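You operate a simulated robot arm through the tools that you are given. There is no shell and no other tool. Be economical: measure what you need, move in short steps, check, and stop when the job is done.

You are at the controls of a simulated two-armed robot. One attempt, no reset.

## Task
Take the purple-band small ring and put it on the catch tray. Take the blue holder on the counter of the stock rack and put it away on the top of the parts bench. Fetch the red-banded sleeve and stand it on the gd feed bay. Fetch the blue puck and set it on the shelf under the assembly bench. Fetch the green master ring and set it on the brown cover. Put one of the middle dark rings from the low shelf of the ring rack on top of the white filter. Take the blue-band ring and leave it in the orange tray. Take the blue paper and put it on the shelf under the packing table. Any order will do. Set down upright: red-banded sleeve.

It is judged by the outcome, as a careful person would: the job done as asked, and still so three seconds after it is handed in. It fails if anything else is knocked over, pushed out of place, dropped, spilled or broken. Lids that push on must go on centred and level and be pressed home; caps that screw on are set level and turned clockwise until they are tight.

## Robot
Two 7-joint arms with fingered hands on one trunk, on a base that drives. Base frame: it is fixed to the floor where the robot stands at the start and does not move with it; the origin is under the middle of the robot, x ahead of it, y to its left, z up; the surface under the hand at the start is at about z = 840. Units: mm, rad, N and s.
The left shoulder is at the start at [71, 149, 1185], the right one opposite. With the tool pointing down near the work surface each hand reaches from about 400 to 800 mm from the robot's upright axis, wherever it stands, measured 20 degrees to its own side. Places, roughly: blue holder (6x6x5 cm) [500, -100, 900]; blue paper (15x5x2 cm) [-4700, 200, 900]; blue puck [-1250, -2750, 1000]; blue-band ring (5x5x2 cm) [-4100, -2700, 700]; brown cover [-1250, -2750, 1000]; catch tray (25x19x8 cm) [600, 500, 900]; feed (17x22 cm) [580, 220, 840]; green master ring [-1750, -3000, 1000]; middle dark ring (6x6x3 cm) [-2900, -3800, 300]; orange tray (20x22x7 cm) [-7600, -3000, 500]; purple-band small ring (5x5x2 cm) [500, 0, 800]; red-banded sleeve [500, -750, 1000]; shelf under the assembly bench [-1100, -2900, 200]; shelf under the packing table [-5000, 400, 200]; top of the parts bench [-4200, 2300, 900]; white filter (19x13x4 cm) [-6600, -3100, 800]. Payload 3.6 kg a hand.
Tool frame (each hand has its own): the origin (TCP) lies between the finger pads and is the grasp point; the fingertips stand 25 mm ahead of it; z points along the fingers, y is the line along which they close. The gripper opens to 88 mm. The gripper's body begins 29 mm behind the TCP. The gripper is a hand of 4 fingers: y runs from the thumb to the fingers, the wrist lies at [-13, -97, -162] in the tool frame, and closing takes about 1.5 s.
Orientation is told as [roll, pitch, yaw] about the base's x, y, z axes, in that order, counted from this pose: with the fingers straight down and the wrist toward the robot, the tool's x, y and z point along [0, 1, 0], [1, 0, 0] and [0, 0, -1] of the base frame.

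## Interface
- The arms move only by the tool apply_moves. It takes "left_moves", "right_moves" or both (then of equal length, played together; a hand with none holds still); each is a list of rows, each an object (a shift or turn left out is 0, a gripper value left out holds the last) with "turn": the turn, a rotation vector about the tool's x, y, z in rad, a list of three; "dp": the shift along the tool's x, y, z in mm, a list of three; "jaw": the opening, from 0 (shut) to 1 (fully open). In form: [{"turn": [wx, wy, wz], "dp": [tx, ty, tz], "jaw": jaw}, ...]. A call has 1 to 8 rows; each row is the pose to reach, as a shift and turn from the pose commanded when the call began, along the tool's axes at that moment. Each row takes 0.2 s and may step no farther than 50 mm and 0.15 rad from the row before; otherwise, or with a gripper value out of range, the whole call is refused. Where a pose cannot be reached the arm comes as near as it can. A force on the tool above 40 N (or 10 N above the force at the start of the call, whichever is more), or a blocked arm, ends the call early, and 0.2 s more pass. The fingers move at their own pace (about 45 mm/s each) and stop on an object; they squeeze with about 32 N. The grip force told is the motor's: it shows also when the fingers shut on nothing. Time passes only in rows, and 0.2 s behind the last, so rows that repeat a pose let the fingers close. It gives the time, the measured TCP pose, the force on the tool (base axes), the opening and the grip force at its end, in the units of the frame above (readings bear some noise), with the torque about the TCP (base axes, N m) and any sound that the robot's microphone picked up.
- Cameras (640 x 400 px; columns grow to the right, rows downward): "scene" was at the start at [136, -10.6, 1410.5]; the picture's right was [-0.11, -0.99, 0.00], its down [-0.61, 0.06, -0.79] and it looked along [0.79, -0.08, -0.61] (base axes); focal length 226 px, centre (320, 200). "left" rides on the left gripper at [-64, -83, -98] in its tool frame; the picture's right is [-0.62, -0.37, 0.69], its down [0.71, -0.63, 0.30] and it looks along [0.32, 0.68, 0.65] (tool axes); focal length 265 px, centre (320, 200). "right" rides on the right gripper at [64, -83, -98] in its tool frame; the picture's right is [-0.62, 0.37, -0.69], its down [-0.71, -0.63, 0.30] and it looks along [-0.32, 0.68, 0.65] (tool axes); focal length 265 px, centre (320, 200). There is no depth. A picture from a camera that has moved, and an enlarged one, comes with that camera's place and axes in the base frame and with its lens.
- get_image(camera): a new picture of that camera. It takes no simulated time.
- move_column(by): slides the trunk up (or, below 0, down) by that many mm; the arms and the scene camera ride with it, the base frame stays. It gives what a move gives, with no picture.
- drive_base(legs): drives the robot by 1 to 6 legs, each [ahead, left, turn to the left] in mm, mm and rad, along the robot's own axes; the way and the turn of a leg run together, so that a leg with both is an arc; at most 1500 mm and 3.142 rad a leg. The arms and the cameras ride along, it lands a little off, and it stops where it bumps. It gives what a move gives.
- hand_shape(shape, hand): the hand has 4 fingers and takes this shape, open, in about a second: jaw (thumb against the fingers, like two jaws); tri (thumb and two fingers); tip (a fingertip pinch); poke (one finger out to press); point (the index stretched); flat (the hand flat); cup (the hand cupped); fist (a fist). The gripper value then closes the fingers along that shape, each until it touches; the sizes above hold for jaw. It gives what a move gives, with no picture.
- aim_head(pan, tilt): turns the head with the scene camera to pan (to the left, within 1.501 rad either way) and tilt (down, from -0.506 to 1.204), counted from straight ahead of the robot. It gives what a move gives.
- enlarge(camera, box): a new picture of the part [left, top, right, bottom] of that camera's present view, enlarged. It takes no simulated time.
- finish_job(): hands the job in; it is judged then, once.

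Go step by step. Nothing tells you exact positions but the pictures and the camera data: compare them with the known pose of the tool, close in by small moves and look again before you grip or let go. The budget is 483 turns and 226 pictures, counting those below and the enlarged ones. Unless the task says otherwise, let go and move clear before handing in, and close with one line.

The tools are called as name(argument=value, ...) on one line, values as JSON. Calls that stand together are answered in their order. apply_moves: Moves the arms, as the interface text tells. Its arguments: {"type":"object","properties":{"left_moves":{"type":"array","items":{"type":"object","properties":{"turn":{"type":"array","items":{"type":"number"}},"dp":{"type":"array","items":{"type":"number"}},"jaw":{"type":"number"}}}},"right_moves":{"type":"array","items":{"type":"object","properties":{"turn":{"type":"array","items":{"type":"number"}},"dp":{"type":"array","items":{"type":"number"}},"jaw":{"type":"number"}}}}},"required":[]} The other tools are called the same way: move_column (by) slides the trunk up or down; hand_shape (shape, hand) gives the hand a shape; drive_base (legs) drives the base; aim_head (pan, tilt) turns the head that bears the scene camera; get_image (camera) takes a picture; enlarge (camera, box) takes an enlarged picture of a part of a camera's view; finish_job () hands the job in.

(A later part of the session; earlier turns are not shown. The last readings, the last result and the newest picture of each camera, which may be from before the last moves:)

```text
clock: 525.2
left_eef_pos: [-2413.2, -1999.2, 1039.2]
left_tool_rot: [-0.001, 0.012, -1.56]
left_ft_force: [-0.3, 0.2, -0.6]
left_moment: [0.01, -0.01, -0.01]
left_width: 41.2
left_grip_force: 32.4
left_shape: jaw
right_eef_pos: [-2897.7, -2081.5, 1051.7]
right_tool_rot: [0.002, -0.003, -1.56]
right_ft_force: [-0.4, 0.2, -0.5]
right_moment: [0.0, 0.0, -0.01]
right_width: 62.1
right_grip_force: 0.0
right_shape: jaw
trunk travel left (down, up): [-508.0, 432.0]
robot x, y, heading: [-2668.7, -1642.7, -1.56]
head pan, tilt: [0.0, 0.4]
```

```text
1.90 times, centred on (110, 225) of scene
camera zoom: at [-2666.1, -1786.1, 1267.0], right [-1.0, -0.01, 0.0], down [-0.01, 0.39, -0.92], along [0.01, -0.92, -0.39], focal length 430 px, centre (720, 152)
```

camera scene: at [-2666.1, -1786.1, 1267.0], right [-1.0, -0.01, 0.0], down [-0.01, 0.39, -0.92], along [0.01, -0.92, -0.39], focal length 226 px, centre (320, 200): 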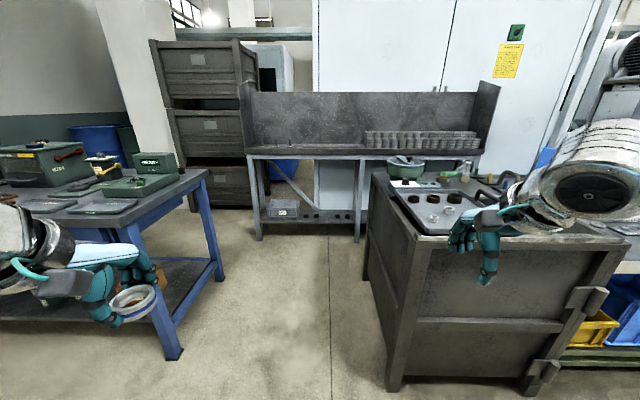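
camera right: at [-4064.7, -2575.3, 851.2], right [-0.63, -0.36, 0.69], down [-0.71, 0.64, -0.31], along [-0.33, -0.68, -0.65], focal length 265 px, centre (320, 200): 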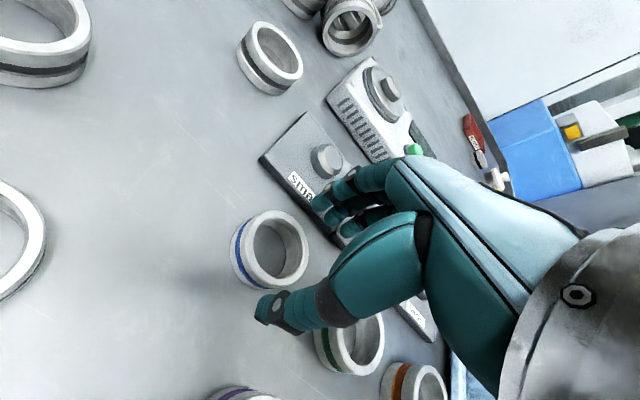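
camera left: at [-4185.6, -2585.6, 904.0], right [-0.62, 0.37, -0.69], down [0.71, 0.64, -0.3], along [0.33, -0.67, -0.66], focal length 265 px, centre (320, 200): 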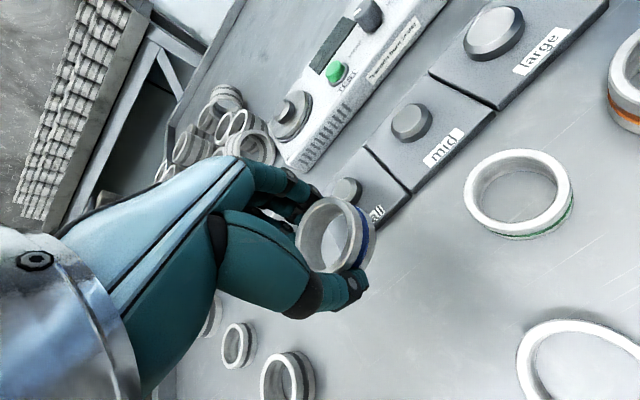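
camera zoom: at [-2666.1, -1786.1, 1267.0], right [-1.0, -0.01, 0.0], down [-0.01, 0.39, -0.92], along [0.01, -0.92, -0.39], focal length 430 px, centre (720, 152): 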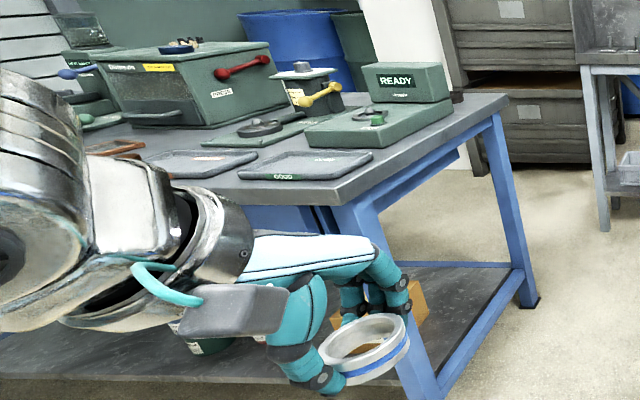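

The low shelf of the ring rack shows dark rings at about x ≈ -2600 … -2930. I'll drive down the gap between the box cart and the assembly bench and look closer.

drive_base(legs=[[0, 210, 0], [1050, 0, 0]])

aim_head(pan=-0.25, tilt=0.7)

get_image(camera="scene")

```text
clock: 541.5
left_eef_pos: [-2201.4, -3035.1, 1039.2]
left_tool_rot: [0.002, 0.007, -1.571]
left_ft_force: [0.5, -0.3, -0.9]
left_moment: [0.01, -0.01, -0.02]
left_width: 41.2
left_grip_force: 32.1
left_shape: jaw
right_eef_pos: [-2689.4, -3111.8, 1051.2]
right_tool_rot: [0.003, -0.003, -1.574]
right_ft_force: [0.3, -1.1, 1.0]
right_moment: [0.0, -0.02, 0.02]
right_width: 62.0
right_grip_force: 0.0
right_shape: jaw
trunk travel left (down, up): [-508.0, 432.0]
robot x, y, heading: [-2454.9, -2675.8, -1.57]
head pan, tilt: [0.0, 0.4]
```

```text
clock: 542.3
left_eef_pos: [-2202.4, -3035.7, 1039.8]
left_tool_rot: [-0.003, 0.007, -1.572]
left_ft_force: [1.5, 0.2, -0.3]
left_moment: [-0.02, 0.04, 0.0]
left_width: 41.1
left_grip_force: 32.0
left_shape: jaw
right_eef_pos: [-2688.1, -3110.8, 1050.6]
right_tool_rot: [0.003, -0.002, -1.572]
right_ft_force: [-0.3, 0.1, 0.4]
right_moment: [0.04, -0.02, 0.0]
right_width: 62.0
right_grip_force: 0.0
right_shape: jaw
trunk travel left (down, up): [-508.0, 432.0]
robot x, y, heading: [-2453.6, -2673.3, -1.57]
head pan, tilt: [-0.25, 0.7]
```

```text
115 pictures are left
camera scene: at [-2474.0, -2808.8, 1240.2], right [-0.97, 0.24, 0.0], down [0.16, 0.62, -0.77], along [-0.19, -0.74, -0.64], focal length 226 px, centre (320, 200)
```

scene: 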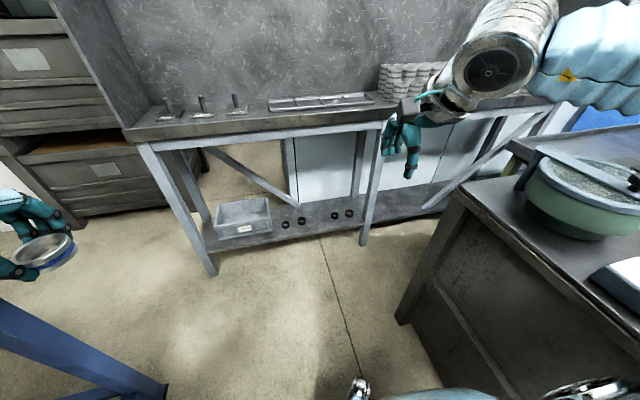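

enlarge(camera="scene", box=[200, 180, 460, 260])

```text
2.46 times, centred on (330, 220) of scene
camera zoom: at [-2474.0, -2808.8, 1240.2], right [-0.97, 0.24, 0.0], down [0.16, 0.62, -0.77], along [-0.19, -0.74, -0.64], focal length 556 px, centre (295, 151)
```

zoom: 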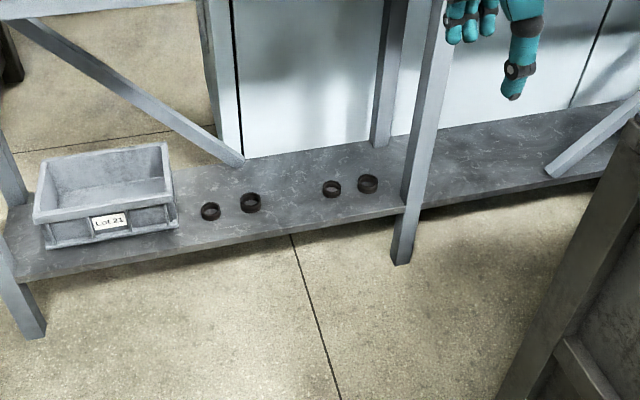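

Four dark rings on the low shelf; I need to compare sizes up close. Lowering the trunk and moving in.

move_column(by=-400)

move_column(by=-50)

drive_base(legs=[[0, -66, 0], [640, 0, 0]])

get_image(camera="right")

get_image(camera="scene")

```text
clock: 546.1
left_eef_pos: [-2202.5, -3035.6, 639.2]
left_tool_rot: [-0.001, 0.009, -1.571]
left_ft_force: [0.2, 0.0, 0.2]
left_moment: [-0.02, 0.0, 0.02]
left_width: 41.0
left_grip_force: 32.0
left_shape: jaw
right_eef_pos: [-2688.6, -3110.5, 651.6]
right_tool_rot: [0.004, -0.004, -1.572]
right_ft_force: [0.4, 1.0, -0.8]
right_moment: [0.02, 0.01, -0.01]
right_width: 62.2
right_grip_force: 0.1
right_shape: jaw
trunk travel left (down, up): [-108.0, 832.0]
robot x, y, heading: [-2453.2, -2678.6, -1.564]
head pan, tilt: [-0.25, 0.7]
```

```text
clock: 547.0
left_eef_pos: [-2202.5, -3034.6, 589.4]
left_tool_rot: [-0.002, 0.009, -1.572]
left_ft_force: [-0.9, 0.7, -0.8]
left_moment: [0.01, 0.02, 0.02]
left_width: 41.3
left_grip_force: 31.6
left_shape: jaw
right_eef_pos: [-2689.0, -3112.6, 600.4]
right_tool_rot: [0.006, -0.003, -1.572]
right_ft_force: [0.2, -0.5, 0.7]
right_moment: [0.02, -0.03, -0.01]
right_width: 62.1
right_grip_force: 0.1
right_shape: jaw
trunk travel left (down, up): [-58.0, 882.0]
robot x, y, heading: [-2453.9, -2674.4, -1.558]
head pan, tilt: [-0.25, 0.7]
```

```text
clock: 548.1
left_eef_pos: [-2220.5, -3036.5, 584.2]
left_tool_rot: [-0.015, 0.01, -1.571]
left_ft_force: [1.0, -0.5, -0.8]
left_moment: [-0.01, -0.01, 0.01]
left_width: 41.1
left_grip_force: 31.5
left_shape: jaw
right_eef_pos: [-2708.0, -3112.5, 603.2]
right_tool_rot: [-0.001, -0.003, -1.574]
right_ft_force: [0.0, -0.4, -0.6]
right_moment: [0.02, 0.02, 0.01]
right_width: 61.9
right_grip_force: 0.1
right_shape: jaw
trunk travel left (down, up): [-58.0, 882.0]
robot x, y, heading: [-2473.8, -2677.0, -1.569]
head pan, tilt: [-0.25, 0.7]
stopped in leg 1: the robot was blocked; the commanded pose is now the measured one
```

```text
113 pictures are left
camera right: at [-2641.5, -3029.1, 701.6], right [-0.62, -0.36, 0.7], down [-0.71, 0.63, -0.3], along [-0.33, -0.69, -0.65], focal length 265 px, centre (320, 200)
```

right: 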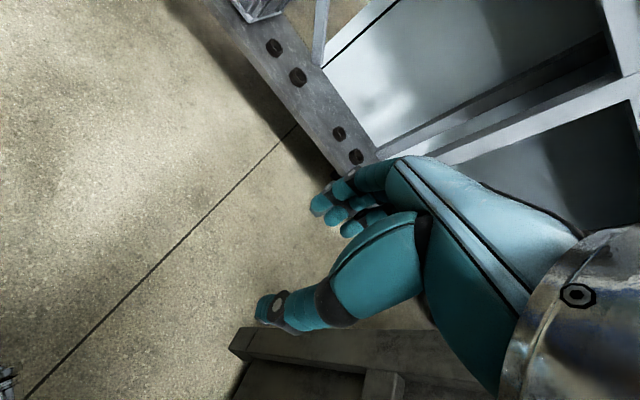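

```text
112 pictures are left
camera scene: at [-2487.0, -2809.4, 789.5], right [-0.97, 0.24, 0.01], down [0.15, 0.63, -0.77], along [-0.19, -0.74, -0.64], focal length 226 px, centre (320, 200)
```

scene: 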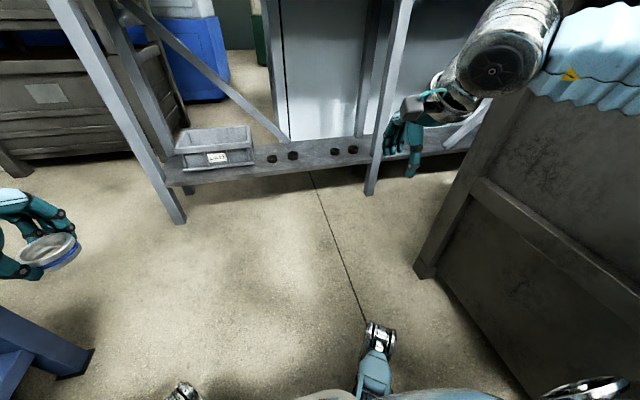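

The right elbow bumped the box cart. I'll move back left, raise the trunk so the arms clear, and lower again only past the box.

drive_base(legs=[[0, 40, 0]])

move_column(by=400)

move_column(by=120)

get_image(camera="scene")

```text
clock: 548.8
left_eef_pos: [-2221.0, -3035.5, 586.8]
left_tool_rot: [-0.009, 0.011, -1.57]
left_ft_force: [-0.2, 0.5, -1.3]
left_moment: [0.04, -0.02, 0.02]
left_width: 41.3
left_grip_force: 32.4
left_shape: jaw
right_eef_pos: [-2707.6, -3111.1, 604.2]
right_tool_rot: [-0.002, -0.004, -1.571]
right_ft_force: [0.8, -0.4, -0.4]
right_moment: [-0.01, -0.01, 0.0]
right_width: 61.6
right_grip_force: 0.2
right_shape: jaw
trunk travel left (down, up): [-58.0, 882.0]
robot x, y, heading: [-2471.3, -2676.0, -1.564]
head pan, tilt: [-0.25, 0.7]
stopped in leg 1: the robot was blocked; the commanded pose is now the measured one
```

```text
clock: 552.7
left_eef_pos: [-2224.0, -3035.1, 988.9]
left_tool_rot: [-0.003, 0.011, -1.572]
left_ft_force: [0.4, -0.2, -1.5]
left_moment: [-0.01, 0.0, 0.0]
left_width: 41.2
left_grip_force: 31.8
left_shape: jaw
right_eef_pos: [-2709.5, -3113.1, 1002.2]
right_tool_rot: [0.003, -0.004, -1.571]
right_ft_force: [0.4, 0.5, -0.1]
right_moment: [0.02, -0.01, -0.01]
right_width: 61.6
right_grip_force: 0.1
right_shape: jaw
trunk travel left (down, up): [-458.0, 482.0]
robot x, y, heading: [-2467.9, -2675.9, -1.567]
head pan, tilt: [-0.25, 0.7]
```

```text
clock: 554.2
left_eef_pos: [-2223.6, -3035.6, 1108.1]
left_tool_rot: [-0.004, 0.01, -1.572]
left_ft_force: [-1.2, 0.4, -1.1]
left_moment: [0.0, -0.01, -0.01]
left_width: 41.0
left_grip_force: 32.0
left_shape: jaw
right_eef_pos: [-2710.1, -3112.1, 1121.3]
right_tool_rot: [0.003, -0.002, -1.572]
right_ft_force: [0.6, 0.5, 0.8]
right_moment: [0.0, -0.02, -0.01]
right_width: 61.8
right_grip_force: 0.0
right_shape: jaw
trunk travel left (down, up): [-578.0, 362.0]
robot x, y, heading: [-2473.8, -2677.1, -1.565]
head pan, tilt: [-0.25, 0.7]
```

```text
111 pictures are left
camera scene: at [-2491.8, -2809.2, 1310.1], right [-0.97, 0.24, 0.0], down [0.16, 0.62, -0.76], along [-0.19, -0.74, -0.64], focal length 226 px, centre (320, 200)
```

scene: 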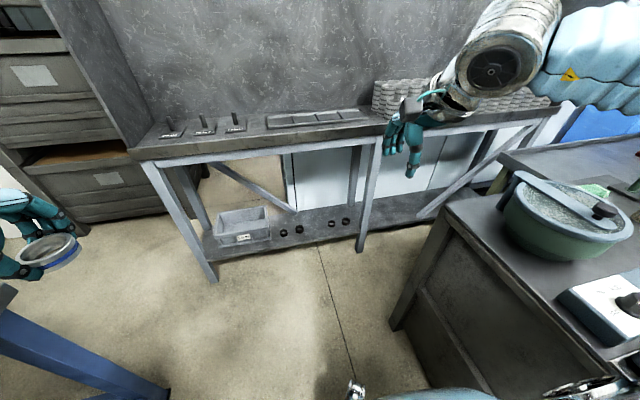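

move_column(by=200)

drive_base(legs=[[0, 20, 0], [660, 0, 0]])

aim_head(pan=-1.3, tilt=0.7)

get_image(camera="scene")

```text
clock: 556.3
left_eef_pos: [-2223.9, -3036.2, 1309.1]
left_tool_rot: [-0.003, 0.012, -1.571]
left_ft_force: [-0.5, 0.6, -0.3]
left_moment: [0.02, -0.03, -0.04]
left_width: 40.9
left_grip_force: 32.0
left_shape: jaw
right_eef_pos: [-2710.9, -3112.3, 1321.5]
right_tool_rot: [0.003, -0.002, -1.572]
right_ft_force: [0.0, 0.2, -1.0]
right_moment: [-0.02, -0.04, -0.01]
right_width: 61.8
right_grip_force: 0.0
right_shape: jaw
trunk travel left (down, up): [-778.0, 162.0]
robot x, y, heading: [-2473.1, -2675.9, -1.568]
head pan, tilt: [-0.25, 0.7]
```

```text
clock: 565.8
left_eef_pos: [-2201.6, -3705.9, 1308.7]
left_tool_rot: [-0.001, 0.011, -1.569]
left_ft_force: [-1.0, 0.1, -0.1]
left_moment: [0.01, -0.04, 0.0]
left_width: 41.2
left_grip_force: 31.1
left_shape: jaw
right_eef_pos: [-2687.1, -3782.5, 1322.1]
right_tool_rot: [0.006, -0.006, -1.571]
right_ft_force: [-0.2, -0.7, 0.7]
right_moment: [0.02, -0.02, -0.03]
right_width: 61.8
right_grip_force: 0.1
right_shape: jaw
trunk travel left (down, up): [-778.0, 162.0]
robot x, y, heading: [-2448.1, -3348.6, -1.566]
head pan, tilt: [-0.25, 0.7]
```

```text
clock: 567.1
left_eef_pos: [-2200.8, -3706.6, 1308.9]
left_tool_rot: [-0.003, 0.01, -1.571]
left_ft_force: [-1.1, -0.3, -1.4]
left_moment: [0.02, -0.04, 0.02]
left_width: 41.0
left_grip_force: 32.3
left_shape: jaw
right_eef_pos: [-2686.2, -3782.2, 1321.6]
right_tool_rot: [0.003, -0.002, -1.571]
right_ft_force: [0.3, -0.7, -0.8]
right_moment: [0.02, 0.0, -0.04]
right_width: 62.0
right_grip_force: 0.0
right_shape: jaw
trunk travel left (down, up): [-778.0, 162.0]
robot x, y, heading: [-2448.2, -3343.6, -1.567]
head pan, tilt: [-1.3, 0.7]
```

```text
110 pictures are left
camera scene: at [-2530.0, -3421.2, 1510.1], right [-0.27, 0.96, 0.0], down [0.62, 0.18, -0.76], along [-0.74, -0.21, -0.64], focal length 226 px, centre (320, 200)
```

scene: 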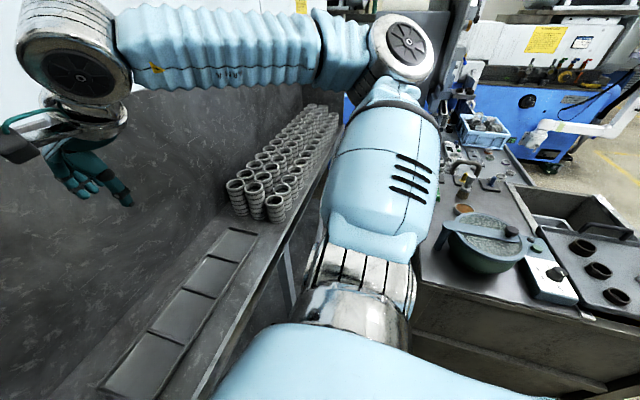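

drive_base(legs=[[-130, 0, 0]])

move_column(by=-400)

move_column(by=-300)

aim_head(pan=-0.5, tilt=0.7)

get_image(camera="scene")

```text
clock: 569.4
left_eef_pos: [-2200.7, -3580.8, 1307.7]
left_tool_rot: [-0.004, 0.013, -1.57]
left_ft_force: [0.2, 0.1, -1.0]
left_moment: [0.0, -0.02, -0.02]
left_width: 41.2
left_grip_force: 32.0
left_shape: jaw
right_eef_pos: [-2687.2, -3657.3, 1321.0]
right_tool_rot: [0.003, -0.002, -1.571]
right_ft_force: [-0.7, -0.3, -0.8]
right_moment: [0.01, -0.01, -0.02]
right_width: 62.1
right_grip_force: 0.1
right_shape: jaw
trunk travel left (down, up): [-778.0, 162.0]
robot x, y, heading: [-2449.9, -3214.0, -1.568]
head pan, tilt: [-1.3, 0.7]
```

```text
clock: 572.9
left_eef_pos: [-2200.9, -3578.7, 916.8]
left_tool_rot: [-0.001, 0.012, -1.569]
left_ft_force: [0.2, -0.2, -1.2]
left_moment: [0.02, -0.05, 0.0]
left_width: 40.8
left_grip_force: 31.8
left_shape: jaw
right_eef_pos: [-2686.1, -3659.6, 942.7]
right_tool_rot: [0.007, -0.045, -1.571]
right_ft_force: [0.4, 6.2, 21.5]
right_moment: [-0.6, -0.08, -0.01]
right_width: 58.4
right_grip_force: 0.1
right_shape: jaw
trunk travel left (down, up): [-387.0, 553.0]
robot x, y, heading: [-2446.5, -3214.5, -1.566]
head pan, tilt: [-1.3, 0.7]
stopped: the force on the tool passed its limit at 44 N (the readings are from after the stop); the commanded pose is now the measured one
```

```text
clock: 573.4
left_eef_pos: [-2200.5, -3578.5, 907.9]
left_tool_rot: [-0.002, 0.013, -1.569]
left_ft_force: [0.5, -0.5, -1.5]
left_moment: [0.05, -0.03, 0.01]
left_width: 40.9
left_grip_force: 32.1
left_shape: jaw
right_eef_pos: [-2686.1, -3660.8, 942.4]
right_tool_rot: [0.008, -0.068, -1.571]
right_ft_force: [0.4, 5.3, 18.4]
right_moment: [-0.55, 0.01, 0.03]
right_width: 58.3
right_grip_force: 0.0
right_shape: jaw
trunk travel left (down, up): [-379.0, 561.0]
robot x, y, heading: [-2444.5, -3214.7, -1.563]
head pan, tilt: [-1.3, 0.7]
stopped: the force on the tool passed its limit at 46 N (the readings are from after the stop); the commanded pose is now the measured one
```

```text
clock: 574.6
left_eef_pos: [-2201.2, -3576.2, 910.5]
left_tool_rot: [-0.004, 0.011, -1.569]
left_ft_force: [-0.1, 0.1, -1.0]
left_moment: [0.02, -0.03, 0.0]
left_width: 41.0
left_grip_force: 31.5
left_shape: jaw
right_eef_pos: [-2686.9, -3657.6, 942.1]
right_tool_rot: [0.006, -0.061, -1.571]
right_ft_force: [-1.5, 2.2, 25.3]
right_moment: [-0.94, 0.06, -0.06]
right_width: 61.4
right_grip_force: 0.1
right_shape: jaw
trunk travel left (down, up): [-379.0, 561.0]
robot x, y, heading: [-2449.6, -3217.1, -1.567]
head pan, tilt: [-0.499, 0.7]
```

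```text
109 pictures are left
camera scene: at [-2487.9, -3338.7, 1111.1], right [-0.88, 0.48, 0.0], down [0.31, 0.56, -0.77], along [-0.36, -0.68, -0.64], focal length 226 px, centre (320, 200)
```

scene: 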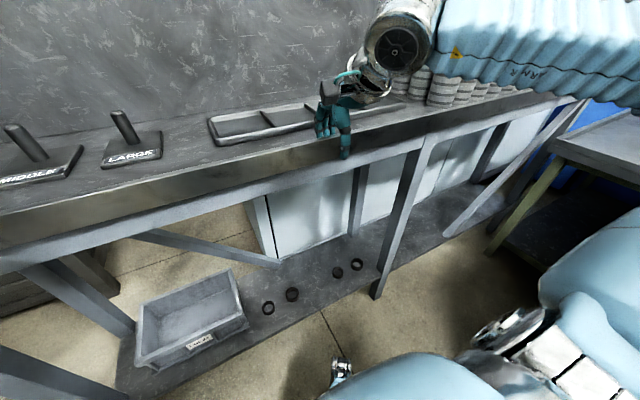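

The fingers touched the rack's top edge. Raising, backing further, then lowering again.

move_column(by=60)

drive_base(legs=[[-140, 0, 0]])

move_column(by=-380)

get_image(camera="scene")

```text
clock: 575.6
left_eef_pos: [-2200.6, -3577.6, 968.3]
left_tool_rot: [-0.003, 0.013, -1.571]
left_ft_force: [0.1, -0.1, -1.1]
left_moment: [-0.02, -0.01, 0.0]
left_width: 41.1
left_grip_force: 32.2
left_shape: jaw
right_eef_pos: [-2686.6, -3660.2, 999.0]
right_tool_rot: [0.007, -0.054, -1.571]
right_ft_force: [-0.8, 0.6, -0.1]
right_moment: [0.01, 0.0, 0.02]
right_width: 62.1
right_grip_force: 0.0
right_shape: jaw
trunk travel left (down, up): [-439.0, 501.0]
robot x, y, heading: [-2450.3, -3217.6, -1.572]
head pan, tilt: [-0.499, 0.7]
```

```text
clock: 578.0
left_eef_pos: [-2201.6, -3441.3, 968.3]
left_tool_rot: [-0.003, 0.012, -1.568]
left_ft_force: [0.0, 0.3, -0.9]
left_moment: [0.0, -0.01, 0.04]
left_width: 41.0
left_grip_force: 31.5
left_shape: jaw
right_eef_pos: [-2688.1, -3524.0, 999.3]
right_tool_rot: [0.006, -0.056, -1.569]
right_ft_force: [0.4, 0.5, 0.7]
right_moment: [0.01, -0.02, -0.02]
right_width: 61.7
right_grip_force: 0.1
right_shape: jaw
trunk travel left (down, up): [-439.0, 501.0]
robot x, y, heading: [-2449.6, -3078.6, -1.563]
head pan, tilt: [-0.499, 0.7]
```

```text
clock: 581.6
left_eef_pos: [-2201.4, -3441.8, 589.0]
left_tool_rot: [-0.002, 0.012, -1.569]
left_ft_force: [-0.3, 0.7, -1.1]
left_moment: [-0.01, -0.02, 0.03]
left_width: 41.0
left_grip_force: 31.9
left_shape: jaw
right_eef_pos: [-2687.4, -3524.0, 619.3]
right_tool_rot: [0.008, -0.057, -1.568]
right_ft_force: [0.1, 0.1, 0.2]
right_moment: [-0.03, -0.01, -0.02]
right_width: 61.7
right_grip_force: 0.1
right_shape: jaw
trunk travel left (down, up): [-59.0, 881.0]
robot x, y, heading: [-2454.7, -3075.0, -1.567]
head pan, tilt: [-0.499, 0.7]
```

```text
108 pictures are left
camera scene: at [-2489.4, -3202.1, 790.6], right [-0.88, 0.47, 0.0], down [0.31, 0.57, -0.76], along [-0.36, -0.67, -0.64], focal length 226 px, centre (320, 200)
```

scene: 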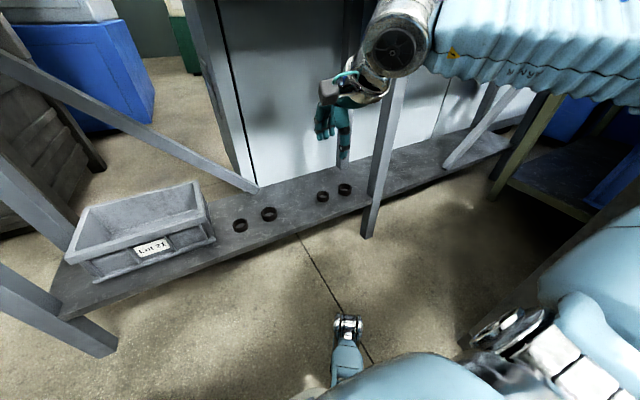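

enlarge(camera="scene", box=[220, 160, 380, 250])

```text
4.00 times, centred on (300, 205) of scene
camera zoom: at [-2489.4, -3202.1, 790.6], right [-0.88, 0.47, 0.0], down [0.31, 0.57, -0.76], along [-0.36, -0.67, -0.64], focal length 903 px, centre (400, 180)
```

zoom: 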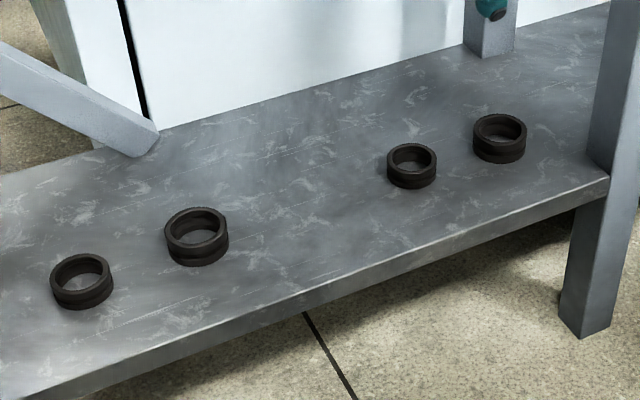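

Comparing sizes: rings 1 and 3 are ~52 mm (small), rings 2 and 4 ~59 mm (middle). I'll take the second one, at about [-2611, -3830]. Lowering the right hand first, then driving in.

apply_moves(right_moves=[{"dp": [20, 0, 40], "turn": [0.028, 0, 0]}, {"dp": [40, 0, 80], "turn": [0.057, 0, 0]}, {"dp": [60, 0, 120], "turn": [0.057, 0, 0]}, {"dp": [76, 0, 160], "turn": [0.057, 0, 0], "jaw": 0.9}, {"dp": [76, 0, 200], "turn": [0.057, 0, 0]}])

drive_base(legs=[[262, 0, 0]])

get_image(camera="right")

```text
clock: 582.8
left_eef_pos: [-2201.5, -3441.4, 587.5]
left_tool_rot: [-0.003, 0.012, -1.569]
left_ft_force: [0.1, -0.3, -0.3]
left_moment: [0.01, 0.0, 0.01]
left_width: 40.9
left_grip_force: 31.8
left_shape: jaw
right_eef_pos: [-2609.3, -3535.9, 417.9]
right_tool_rot: [0.008, 0.002, -1.568]
right_ft_force: [-0.4, -0.2, -0.8]
right_moment: [0.01, 0.02, 0.03]
right_width: 79.2
right_grip_force: 0.1
right_shape: jaw
trunk travel left (down, up): [-59.0, 881.0]
robot x, y, heading: [-2451.6, -3075.4, -1.569]
head pan, tilt: [-0.499, 0.7]
```

```text
clock: 586.7
left_eef_pos: [-2200.8, -3700.9, 589.4]
left_tool_rot: [-0.003, 0.012, -1.571]
left_ft_force: [0.0, -1.0, -1.2]
left_moment: [0.02, 0.04, -0.01]
left_width: 41.3
left_grip_force: 32.1
left_shape: jaw
right_eef_pos: [-2609.3, -3795.2, 419.3]
right_tool_rot: [0.007, 0.002, -1.571]
right_ft_force: [-0.1, -0.5, 0.7]
right_moment: [0.0, 0.01, 0.03]
right_width: 79.2
right_grip_force: 0.0
right_shape: jaw
trunk travel left (down, up): [-59.0, 881.0]
robot x, y, heading: [-2447.2, -3339.3, -1.568]
head pan, tilt: [-0.499, 0.7]
```

```text
106 pictures are left
camera right: at [-2544.4, -3712.0, 519.0], right [-0.63, -0.37, 0.69], down [-0.71, 0.63, -0.31], along [-0.32, -0.68, -0.66], focal length 265 px, centre (320, 200)
```

right: 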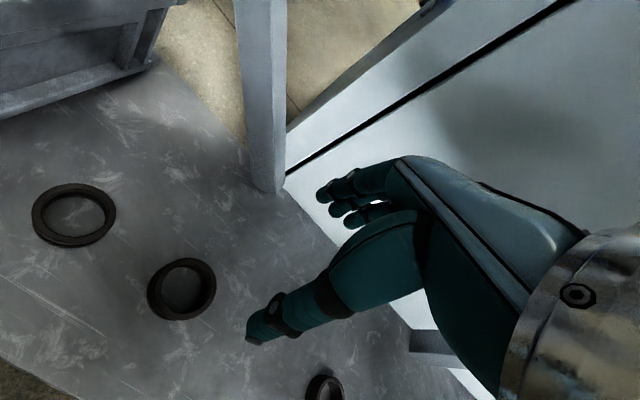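

apply_moves(right_moves=[{"dp": [10, -19, 30]}, {"dp": [10, -19, 70]}, {"dp": [10, -19, 105]}, {"dp": [10, -19, 105]}])

get_image(camera="right")

```text
clock: 587.7
left_eef_pos: [-2201.4, -3700.3, 589.4]
left_tool_rot: [-0.001, 0.012, -1.571]
left_ft_force: [0.7, 0.0, -0.9]
left_moment: [0.01, 0.01, 0.0]
left_width: 41.0
left_grip_force: 32.4
left_shape: jaw
right_eef_pos: [-2598.1, -3775.6, 314.4]
right_tool_rot: [0.005, 0.0, -1.572]
right_ft_force: [0.6, -0.4, 1.0]
right_moment: [0.05, 0.02, -0.02]
right_width: 79.2
right_grip_force: 0.1
right_shape: jaw
trunk travel left (down, up): [-59.0, 881.0]
robot x, y, heading: [-2447.4, -3336.2, -1.57]
head pan, tilt: [-0.499, 0.7]
```

```text
105 pictures are left
camera right: at [-2532.8, -3692.3, 413.3], right [-0.63, -0.37, 0.69], down [-0.71, 0.63, -0.31], along [-0.32, -0.68, -0.66], focal length 265 px, centre (320, 200)
```

right: 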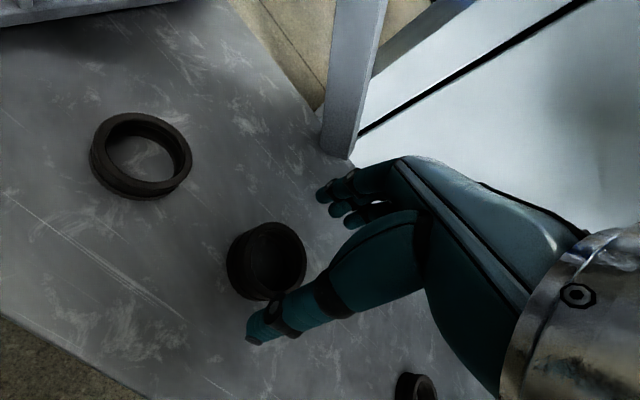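

enlarge(camera="right", box=[60, 90, 340, 330])

```text
1.67 times, centred on (200, 210) of right
camera zoom: at [-2532.8, -3692.3, 413.3], right [-0.63, -0.37, 0.69], down [-0.71, 0.63, -0.31], along [-0.32, -0.68, -0.66], focal length 442 px, centre (520, 183)
```

zoom: 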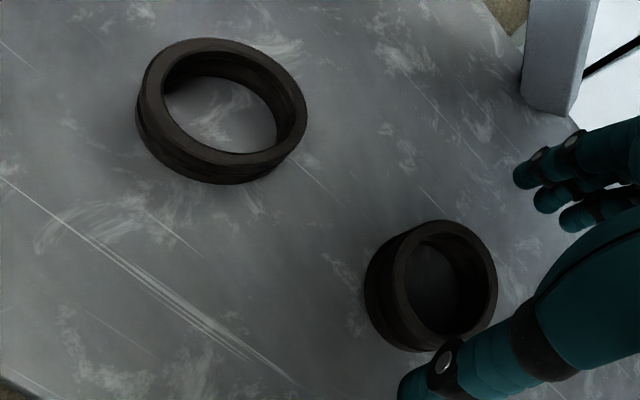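

Ring 2 is the larger (middle) one, centred about [-2602, -3779]. Descending to grip it.

apply_moves(right_moves=[{"dp": [-3, 3, 25]}, {"dp": [-3, 3, 42]}, {"dp": [-3, 3, 50]}, {"dp": [-3, 3, 50]}])

get_image(camera="right")

```text
clock: 588.7
left_eef_pos: [-2201.3, -3700.8, 589.4]
left_tool_rot: [-0.003, 0.009, -1.57]
left_ft_force: [0.4, 0.6, -0.6]
left_moment: [0.02, -0.01, 0.0]
left_width: 41.2
left_grip_force: 32.2
left_shape: jaw
right_eef_pos: [-2601.9, -3779.7, 265.7]
right_tool_rot: [0.009, -0.002, -1.571]
right_ft_force: [0.0, 0.3, 7.3]
right_moment: [-0.29, 0.07, -0.04]
right_width: 78.4
right_grip_force: 0.1
right_shape: jaw
trunk travel left (down, up): [-59.0, 881.0]
robot x, y, heading: [-2446.6, -3336.3, -1.571]
head pan, tilt: [-0.499, 0.7]
```

```text
103 pictures are left
camera right: at [-2535.5, -3696.3, 363.9], right [-0.63, -0.37, 0.69], down [-0.71, 0.63, -0.31], along [-0.32, -0.68, -0.65], focal length 265 px, centre (320, 200)
```

right: 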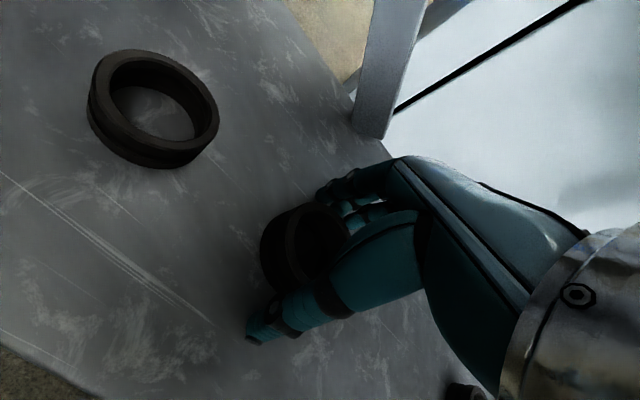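

apply_moves(right_moves=[{"dp": [0, 0, -3], "jaw": 0.6}, {"dp": [0, 0, -3], "jaw": 0.4}, {"dp": [0, 0, -3], "jaw": 0.25}, {"dp": [0, 0, -3]}, {"dp": [0, 0, -3]}, {"dp": [0, 0, -3]}, {"dp": [0, 0, -3]}])

apply_moves(right_moves=[{"dp": [0, 0, -30]}, {"dp": [0, 0, -70]}, {"dp": [0, 0, -110]}, {"dp": [0, 0, -110]}])

get_image(camera="right")

```text
clock: 590.3
left_eef_pos: [-2200.1, -3701.2, 588.0]
left_tool_rot: [-0.002, 0.012, -1.571]
left_ft_force: [-0.4, 0.8, -0.3]
left_moment: [-0.03, 0.02, 0.0]
left_width: 40.8
left_grip_force: 32.0
left_shape: jaw
right_eef_pos: [-2600.4, -3778.7, 266.9]
right_tool_rot: [0.006, 0.003, -1.573]
right_ft_force: [-0.2, -0.2, 0.5]
right_moment: [-0.03, 0.03, -0.03]
right_width: 44.6
right_grip_force: 32.3
right_shape: jaw
trunk travel left (down, up): [-59.0, 881.0]
robot x, y, heading: [-2447.0, -3338.5, -1.566]
head pan, tilt: [-0.499, 0.7]
```

```text
clock: 591.3
left_eef_pos: [-2201.5, -3700.6, 589.1]
left_tool_rot: [-0.002, 0.013, -1.572]
left_ft_force: [-0.1, 0.0, -1.3]
left_moment: [-0.02, -0.01, 0.01]
left_width: 41.0
left_grip_force: 32.0
left_shape: jaw
right_eef_pos: [-2601.8, -3779.1, 379.0]
right_tool_rot: [0.006, 0.002, -1.571]
right_ft_force: [-0.6, -0.5, 0.1]
right_moment: [0.01, -0.03, 0.03]
right_width: 44.4
right_grip_force: 31.5
right_shape: jaw
trunk travel left (down, up): [-59.0, 881.0]
robot x, y, heading: [-2447.2, -3340.3, -1.57]
head pan, tilt: [-0.499, 0.7]
```

```text
102 pictures are left
camera right: at [-2537.1, -3696.1, 478.7], right [-0.63, -0.37, 0.69], down [-0.71, 0.63, -0.31], along [-0.32, -0.68, -0.66], focal length 265 px, centre (320, 200)
```

right: 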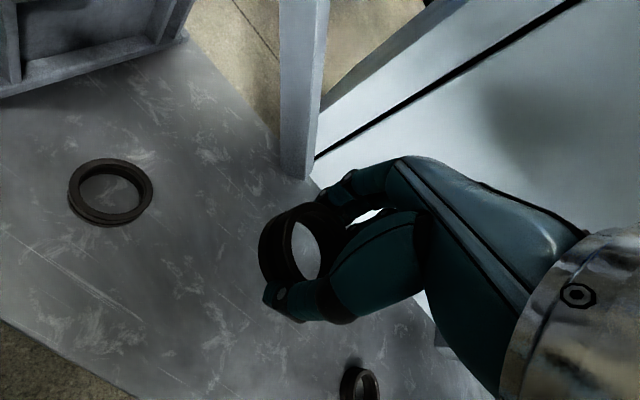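

Middle dark ring held in the right hand. Backing out, raising the trunk, then heading out north.

drive_base(legs=[[-262, 0, 0]])

move_column(by=400)

move_column(by=320)

drive_base(legs=[[-1500, 0, 0], [-1000, 0, 0], [0, 0, -1.57]])

aim_head(pan=0.3, tilt=0.25)

get_image(camera="scene")

```text
clock: 595.2
left_eef_pos: [-2202.5, -3442.2, 589.3]
left_tool_rot: [-0.003, 0.013, -1.572]
left_ft_force: [0.7, 0.2, -0.3]
left_moment: [0.01, -0.01, -0.05]
left_width: 40.8
left_grip_force: 31.6
left_shape: jaw
right_eef_pos: [-2603.7, -3520.9, 378.4]
right_tool_rot: [0.008, 0.002, -1.57]
right_ft_force: [0.5, 0.5, -1.2]
right_moment: [-0.02, 0.01, -0.01]
right_width: 44.5
right_grip_force: 31.9
right_shape: jaw
trunk travel left (down, up): [-59.0, 881.0]
robot x, y, heading: [-2449.1, -3075.7, -1.564]
head pan, tilt: [-0.499, 0.7]
```

```text
clock: 599.1
left_eef_pos: [-2201.3, -3441.5, 988.9]
left_tool_rot: [0.001, 0.013, -1.571]
left_ft_force: [0.5, 0.2, -2.4]
left_moment: [0.03, -0.05, 0.03]
left_width: 40.9
left_grip_force: 32.6
left_shape: jaw
right_eef_pos: [-2603.6, -3521.9, 778.7]
right_tool_rot: [0.008, 0.001, -1.57]
right_ft_force: [0.1, 0.9, -1.8]
right_moment: [0.0, 0.0, -0.04]
right_width: 44.1
right_grip_force: 31.9
right_shape: jaw
trunk travel left (down, up): [-459.0, 481.0]
robot x, y, heading: [-2449.6, -3076.6, -1.567]
head pan, tilt: [-0.499, 0.7]
```

```text
clock: 602.2
left_eef_pos: [-2202.2, -3443.2, 1308.8]
left_tool_rot: [-0.003, 0.013, -1.57]
left_ft_force: [-0.7, -0.4, -0.6]
left_moment: [-0.01, -0.01, -0.04]
left_width: 41.1
left_grip_force: 32.2
left_shape: jaw
right_eef_pos: [-2603.5, -3521.2, 1099.3]
right_tool_rot: [0.007, 0.001, -1.571]
right_ft_force: [0.1, -0.4, -1.0]
right_moment: [0.0, -0.04, 0.02]
right_width: 44.5
right_grip_force: 32.6
right_shape: jaw
trunk travel left (down, up): [-779.0, 161.0]
robot x, y, heading: [-2447.5, -3078.6, -1.568]
head pan, tilt: [-0.499, 0.7]
```

```text
clock: 644.2
left_eef_pos: [-2846.8, -815.6, 1308.7]
left_tool_rot: [-0.004, 0.013, -3.07]
left_ft_force: [-0.1, -0.4, 0.2]
left_moment: [0.03, 0.0, -0.03]
left_width: 40.5
left_grip_force: 32.1
left_shape: jaw
right_eef_pos: [-2953.8, -420.6, 1097.7]
right_tool_rot: [0.007, 0.002, -3.07]
right_ft_force: [-0.6, 0.4, -1.0]
right_moment: [0.0, -0.01, 0.0]
right_width: 43.9
right_grip_force: 31.6
right_shape: jaw
trunk travel left (down, up): [-779.0, 161.0]
robot x, y, heading: [-2499.8, -539.6, -3.067]
head pan, tilt: [-0.499, 0.7]
```

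```text
clock: 645.3
left_eef_pos: [-2846.1, -814.4, 1308.7]
left_tool_rot: [-0.001, 0.011, -3.068]
left_ft_force: [0.2, 0.7, -0.9]
left_moment: [0.0, 0.02, -0.01]
left_width: 40.5
left_grip_force: 32.9
left_shape: jaw
right_eef_pos: [-2954.7, -419.3, 1099.0]
right_tool_rot: [0.005, 0.002, -3.07]
right_ft_force: [0.0, 0.5, -1.6]
right_moment: [0.04, 0.01, -0.02]
right_width: 43.9
right_grip_force: 32.2
right_shape: jaw
trunk travel left (down, up): [-779.0, 161.0]
robot x, y, heading: [-2499.3, -544.3, -3.071]
head pan, tilt: [0.3, 0.25]
```

```text
101 pictures are left
camera scene: at [-2636.9, -581.4, 1551.3], right [-0.37, 0.93, 0.0], down [0.23, 0.09, -0.97], along [-0.9, -0.35, -0.25], focal length 226 px, centre (320, 200)
```

scene: 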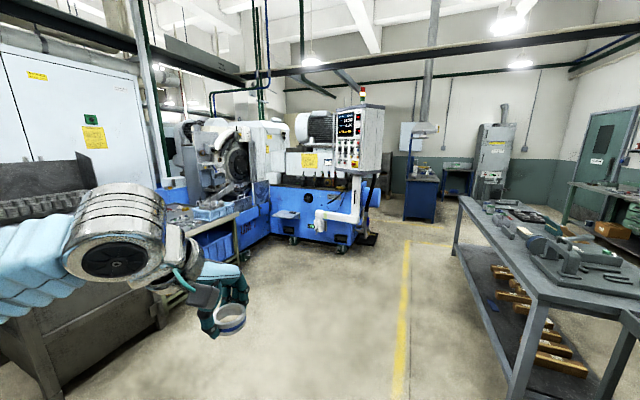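

drive_base(legs=[[0, 0, -0.085], [1500, 0, 0], [1400, 0, 0]])

aim_head(pan=0.3, tilt=0.25)

get_image(camera="scene")

```text
clock: 678.6
left_eef_pos: [-5551.2, -681.8, 1316.8]
left_tool_rot: [0.018, -0.001, 3.112]
left_ft_force: [-0.1, -1.0, -1.0]
left_moment: [0.01, -0.01, -0.02]
left_width: 40.6
left_grip_force: 32.1
left_shape: jaw
right_eef_pos: [-5619.7, -279.0, 1102.8]
right_tool_rot: [0.023, -0.01, 3.109]
right_ft_force: [-0.6, -0.5, -0.7]
right_moment: [0.01, -0.02, 0.03]
right_width: 43.9
right_grip_force: 31.7
right_shape: jaw
trunk travel left (down, up): [-779.0, 161.0]
robot x, y, heading: [-5190.8, -460.4, 3.109]
head pan, tilt: [0.3, 0.25]
stopped in leg 3: the robot was blocked; the commanded pose is now the measured one
```

```text
clock: 679.2
left_eef_pos: [-5552.1, -681.1, 1317.2]
left_tool_rot: [0.017, -0.001, 3.109]
left_ft_force: [0.3, -0.8, -0.3]
left_moment: [-0.02, 0.01, 0.01]
left_width: 40.8
left_grip_force: 31.9
left_shape: jaw
right_eef_pos: [-5620.3, -280.2, 1102.2]
right_tool_rot: [0.023, -0.012, 3.108]
right_ft_force: [-0.3, 0.5, -0.7]
right_moment: [-0.01, 0.01, 0.03]
right_width: 43.9
right_grip_force: 32.2
right_shape: jaw
trunk travel left (down, up): [-779.0, 161.0]
robot x, y, heading: [-5188.1, -463.8, 3.115]
head pan, tilt: [0.3, 0.25]
```

```text
100 pictures are left
camera scene: at [-5312.6, -467.5, 1553.5], right [-0.27, 0.96, -0.01], down [0.23, 0.05, -0.97], along [-0.94, -0.26, -0.23], focal length 226 px, centre (320, 200)
```

scene: 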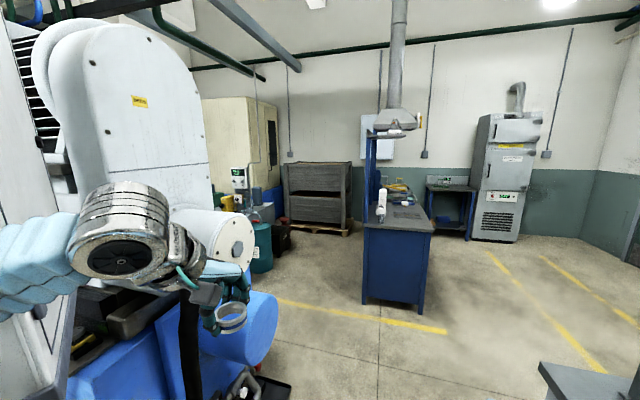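

Blocked: the left arm is against the LINE machine. Backing off and shifting to the right (north).

drive_base(legs=[[-150, 0, 0]])

aim_head(pan=1.2, tilt=0.4)

get_image(camera="scene")

aim_head(pan=-1.0, tilt=0.4)

get_image(camera="scene")

```text
clock: 680.0
left_eef_pos: [-5551.9, -680.9, 1317.4]
left_tool_rot: [0.02, -0.002, 3.112]
left_ft_force: [0.2, 1.0, -1.4]
left_moment: [-0.03, 0.01, 0.0]
left_width: 40.6
left_grip_force: 32.4
left_shape: jaw
right_eef_pos: [-5619.4, -280.7, 1099.6]
right_tool_rot: [0.024, -0.006, 3.109]
right_ft_force: [-0.3, -0.8, -1.0]
right_moment: [0.02, -0.02, 0.01]
right_width: 43.8
right_grip_force: 32.3
right_shape: jaw
trunk travel left (down, up): [-779.0, 161.0]
robot x, y, heading: [-5190.7, -464.7, 3.112]
head pan, tilt: [0.3, 0.25]
stopped in leg 1: the robot was blocked; the commanded pose is now the measured one
```

```text
clock: 681.2
left_eef_pos: [-5551.5, -680.9, 1317.6]
left_tool_rot: [0.02, -0.002, 3.112]
left_ft_force: [-1.0, 0.5, -0.6]
left_moment: [0.01, 0.01, -0.01]
left_width: 39.9
left_grip_force: 32.2
left_shape: jaw
right_eef_pos: [-5619.9, -280.0, 1100.6]
right_tool_rot: [0.022, -0.008, 3.109]
right_ft_force: [-0.2, -0.2, -1.9]
right_moment: [-0.02, 0.03, 0.01]
right_width: 43.9
right_grip_force: 31.8
right_shape: jaw
trunk travel left (down, up): [-779.0, 161.0]
robot x, y, heading: [-5187.8, -465.7, 3.113]
head pan, tilt: [1.201, 0.4]
```

```text
99 pictures are left
camera scene: at [-5259.6, -527.9, 1539.4], right [-0.92, 0.39, 0.0], down [0.14, 0.34, -0.93], along [-0.36, -0.85, -0.37], focal length 226 px, centre (320, 200)
```

scene: 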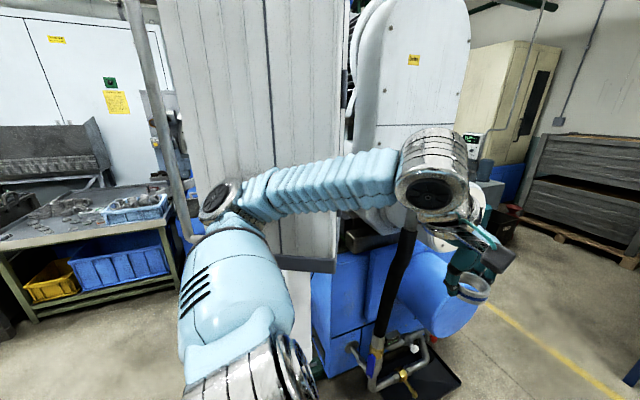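

```text
clock: 683.3
left_eef_pos: [-5552.0, -679.9, 1317.2]
left_tool_rot: [0.019, -0.001, 3.113]
left_ft_force: [0.2, -0.2, -2.2]
left_moment: [-0.02, 0.02, -0.01]
left_width: 40.6
left_grip_force: 31.9
left_shape: jaw
right_eef_pos: [-5620.8, -279.5, 1101.9]
right_tool_rot: [0.023, -0.009, 3.109]
right_ft_force: [-0.2, 0.4, -1.3]
right_moment: [0.03, 0.02, 0.02]
right_width: 43.8
right_grip_force: 31.7
right_shape: jaw
trunk travel left (down, up): [-779.0, 161.0]
robot x, y, heading: [-5186.4, -465.7, 3.112]
head pan, tilt: [-1.0, 0.4]
```

```text
98 pictures are left
camera scene: at [-5271.7, -363.2, 1537.1], right [0.86, 0.52, -0.02], down [0.19, -0.35, -0.92], along [-0.48, 0.78, -0.4], focal length 226 px, centre (320, 200)
```

scene: 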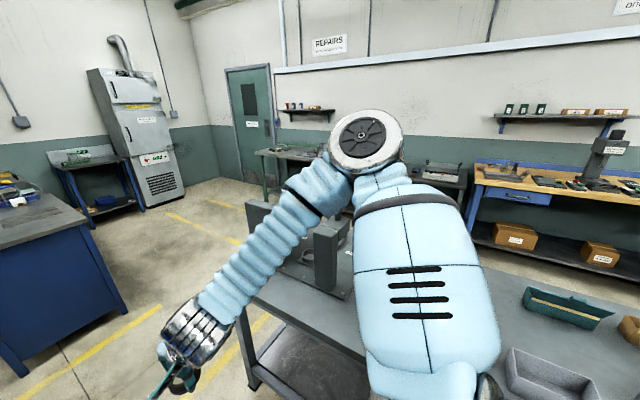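

drive_base(legs=[[0, -90, 0]])

```text
clock: 685.1
left_eef_pos: [-5558.2, -612.7, 1311.2]
left_tool_rot: [0.001, 0.003, 3.112]
left_ft_force: [-0.2, 0.2, -1.3]
left_moment: [0.03, 0.05, 0.01]
left_width: 40.4
left_grip_force: 32.2
left_shape: jaw
right_eef_pos: [-5623.0, -208.7, 1100.5]
right_tool_rot: [0.006, -0.001, 3.109]
right_ft_force: [0.4, -0.3, -1.7]
right_moment: [-0.02, 0.02, 0.04]
right_width: 43.7
right_grip_force: 31.8
right_shape: jaw
trunk travel left (down, up): [-779.0, 161.0]
robot x, y, heading: [-5185.0, -371.9, 3.112]
head pan, tilt: [-1.0, 0.4]
```

drive_base(legs=[[0, -20, 0.03], [1430, 0, 0]])

aim_head(pan=1.0, tilt=0.4)

get_image(camera="scene")

```text
clock: 704.1
left_eef_pos: [-6999.0, -600.8, 1308.9]
left_tool_rot: [0.001, 0.008, 3.136]
left_ft_force: [-0.5, -0.4, -1.1]
left_moment: [-0.04, -0.01, 0.0]
left_width: 40.6
left_grip_force: 32.3
left_shape: jaw
right_eef_pos: [-7073.8, -197.3, 1097.7]
right_tool_rot: [0.008, 0.003, 3.133]
right_ft_force: [0.3, -0.1, -0.7]
right_moment: [0.0, 0.01, 0.01]
right_width: 43.7
right_grip_force: 31.7
right_shape: jaw
trunk travel left (down, up): [-779.0, 161.0]
robot x, y, heading: [-6627.2, -351.3, 3.134]
head pan, tilt: [-1.0, 0.4]
```

```text
clock: 706.0
left_eef_pos: [-6999.8, -599.6, 1309.7]
left_tool_rot: [0.003, 0.009, 3.137]
left_ft_force: [0.2, 0.1, -0.7]
left_moment: [-0.01, 0.0, -0.04]
left_width: 40.8
left_grip_force: 32.5
left_shape: jaw
right_eef_pos: [-7073.3, -195.7, 1097.8]
right_tool_rot: [0.007, 0.004, 3.133]
right_ft_force: [-0.2, 0.4, -2.2]
right_moment: [-0.01, -0.01, -0.03]
right_width: 43.9
right_grip_force: 31.8
right_shape: jaw
trunk travel left (down, up): [-779.0, 161.0]
robot x, y, heading: [-6629.0, -354.6, 3.137]
head pan, tilt: [1.0, 0.4]
```

```text
97 pictures are left
camera scene: at [-6729.6, -430.0, 1537.4], right [-0.84, 0.54, 0.0], down [0.21, 0.33, -0.92], along [-0.5, -0.77, -0.39], focal length 226 px, centre (320, 200)
```

scene: 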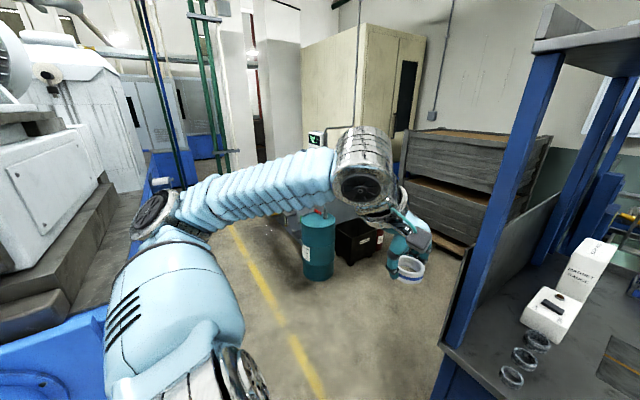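

drive_base(legs=[[0, 0, 1.57], [600, 0, 0]])

aim_head(pan=0.0, tilt=0.35)

get_image(camera="scene")

```text
clock: 724.2
left_eef_pos: [-6344.4, -1304.4, 1309.8]
left_tool_rot: [0.004, 0.007, -1.532]
left_ft_force: [0.2, 0.1, -0.7]
left_moment: [0.03, -0.03, 0.0]
left_width: 40.4
left_grip_force: 32.6
left_shape: jaw
right_eef_pos: [-6743.3, -1398.0, 1097.9]
right_tool_rot: [0.009, 0.003, -1.534]
right_ft_force: [0.3, 0.0, -0.2]
right_moment: [0.03, 0.0, -0.05]
right_width: 43.7
right_grip_force: 31.8
right_shape: jaw
trunk travel left (down, up): [-779.0, 161.0]
robot x, y, heading: [-6606.8, -942.2, -1.529]
head pan, tilt: [1.0, 0.4]
```

```text
clock: 725.5
left_eef_pos: [-6342.9, -1305.6, 1309.2]
left_tool_rot: [0.004, 0.009, -1.53]
left_ft_force: [0.2, -0.5, -0.8]
left_moment: [-0.03, -0.02, 0.02]
left_width: 40.2
left_grip_force: 32.3
left_shape: jaw
right_eef_pos: [-6742.3, -1397.5, 1097.8]
right_tool_rot: [0.007, 0.004, -1.535]
right_ft_force: [0.0, -0.8, -1.2]
right_moment: [-0.01, -0.02, -0.01]
right_width: 43.7
right_grip_force: 32.0
right_shape: jaw
trunk travel left (down, up): [-779.0, 161.0]
robot x, y, heading: [-6611.9, -945.0, -1.529]
head pan, tilt: [0.0, 0.351]
```

```text
96 pictures are left
camera scene: at [-6602.6, -1090.3, 1541.9], right [-1.0, -0.04, 0.0], down [-0.01, 0.34, -0.94], along [0.04, -0.94, -0.34], focal length 226 px, centre (320, 200)
```

scene: 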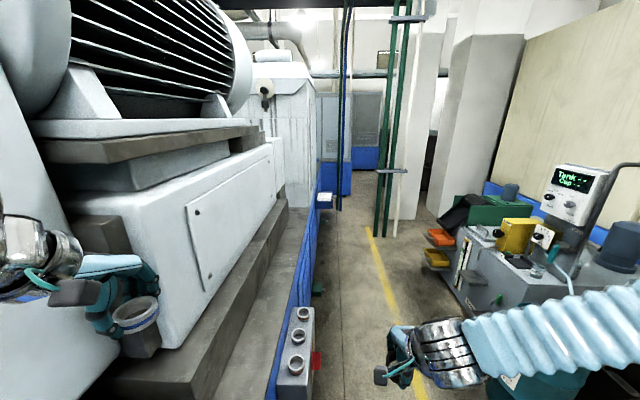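

enlarge(camera="scene", box=[270, 150, 490, 300])

```text
2.67 times, centred on (380, 225) of scene
camera zoom: at [-6602.6, -1090.3, 1541.9], right [-1.0, -0.04, 0.0], down [-0.01, 0.34, -0.94], along [0.04, -0.94, -0.34], focal length 602 px, centre (160, 133)
```

zoom: 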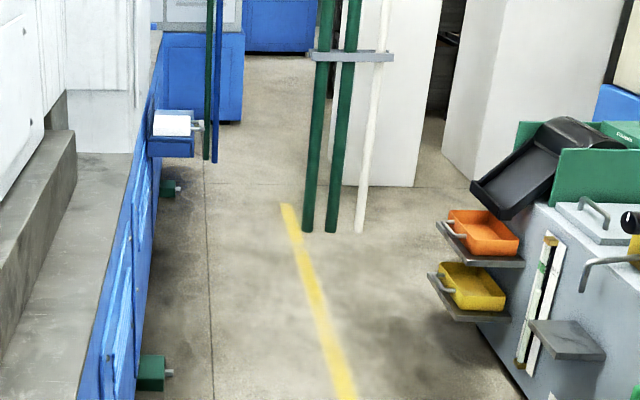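

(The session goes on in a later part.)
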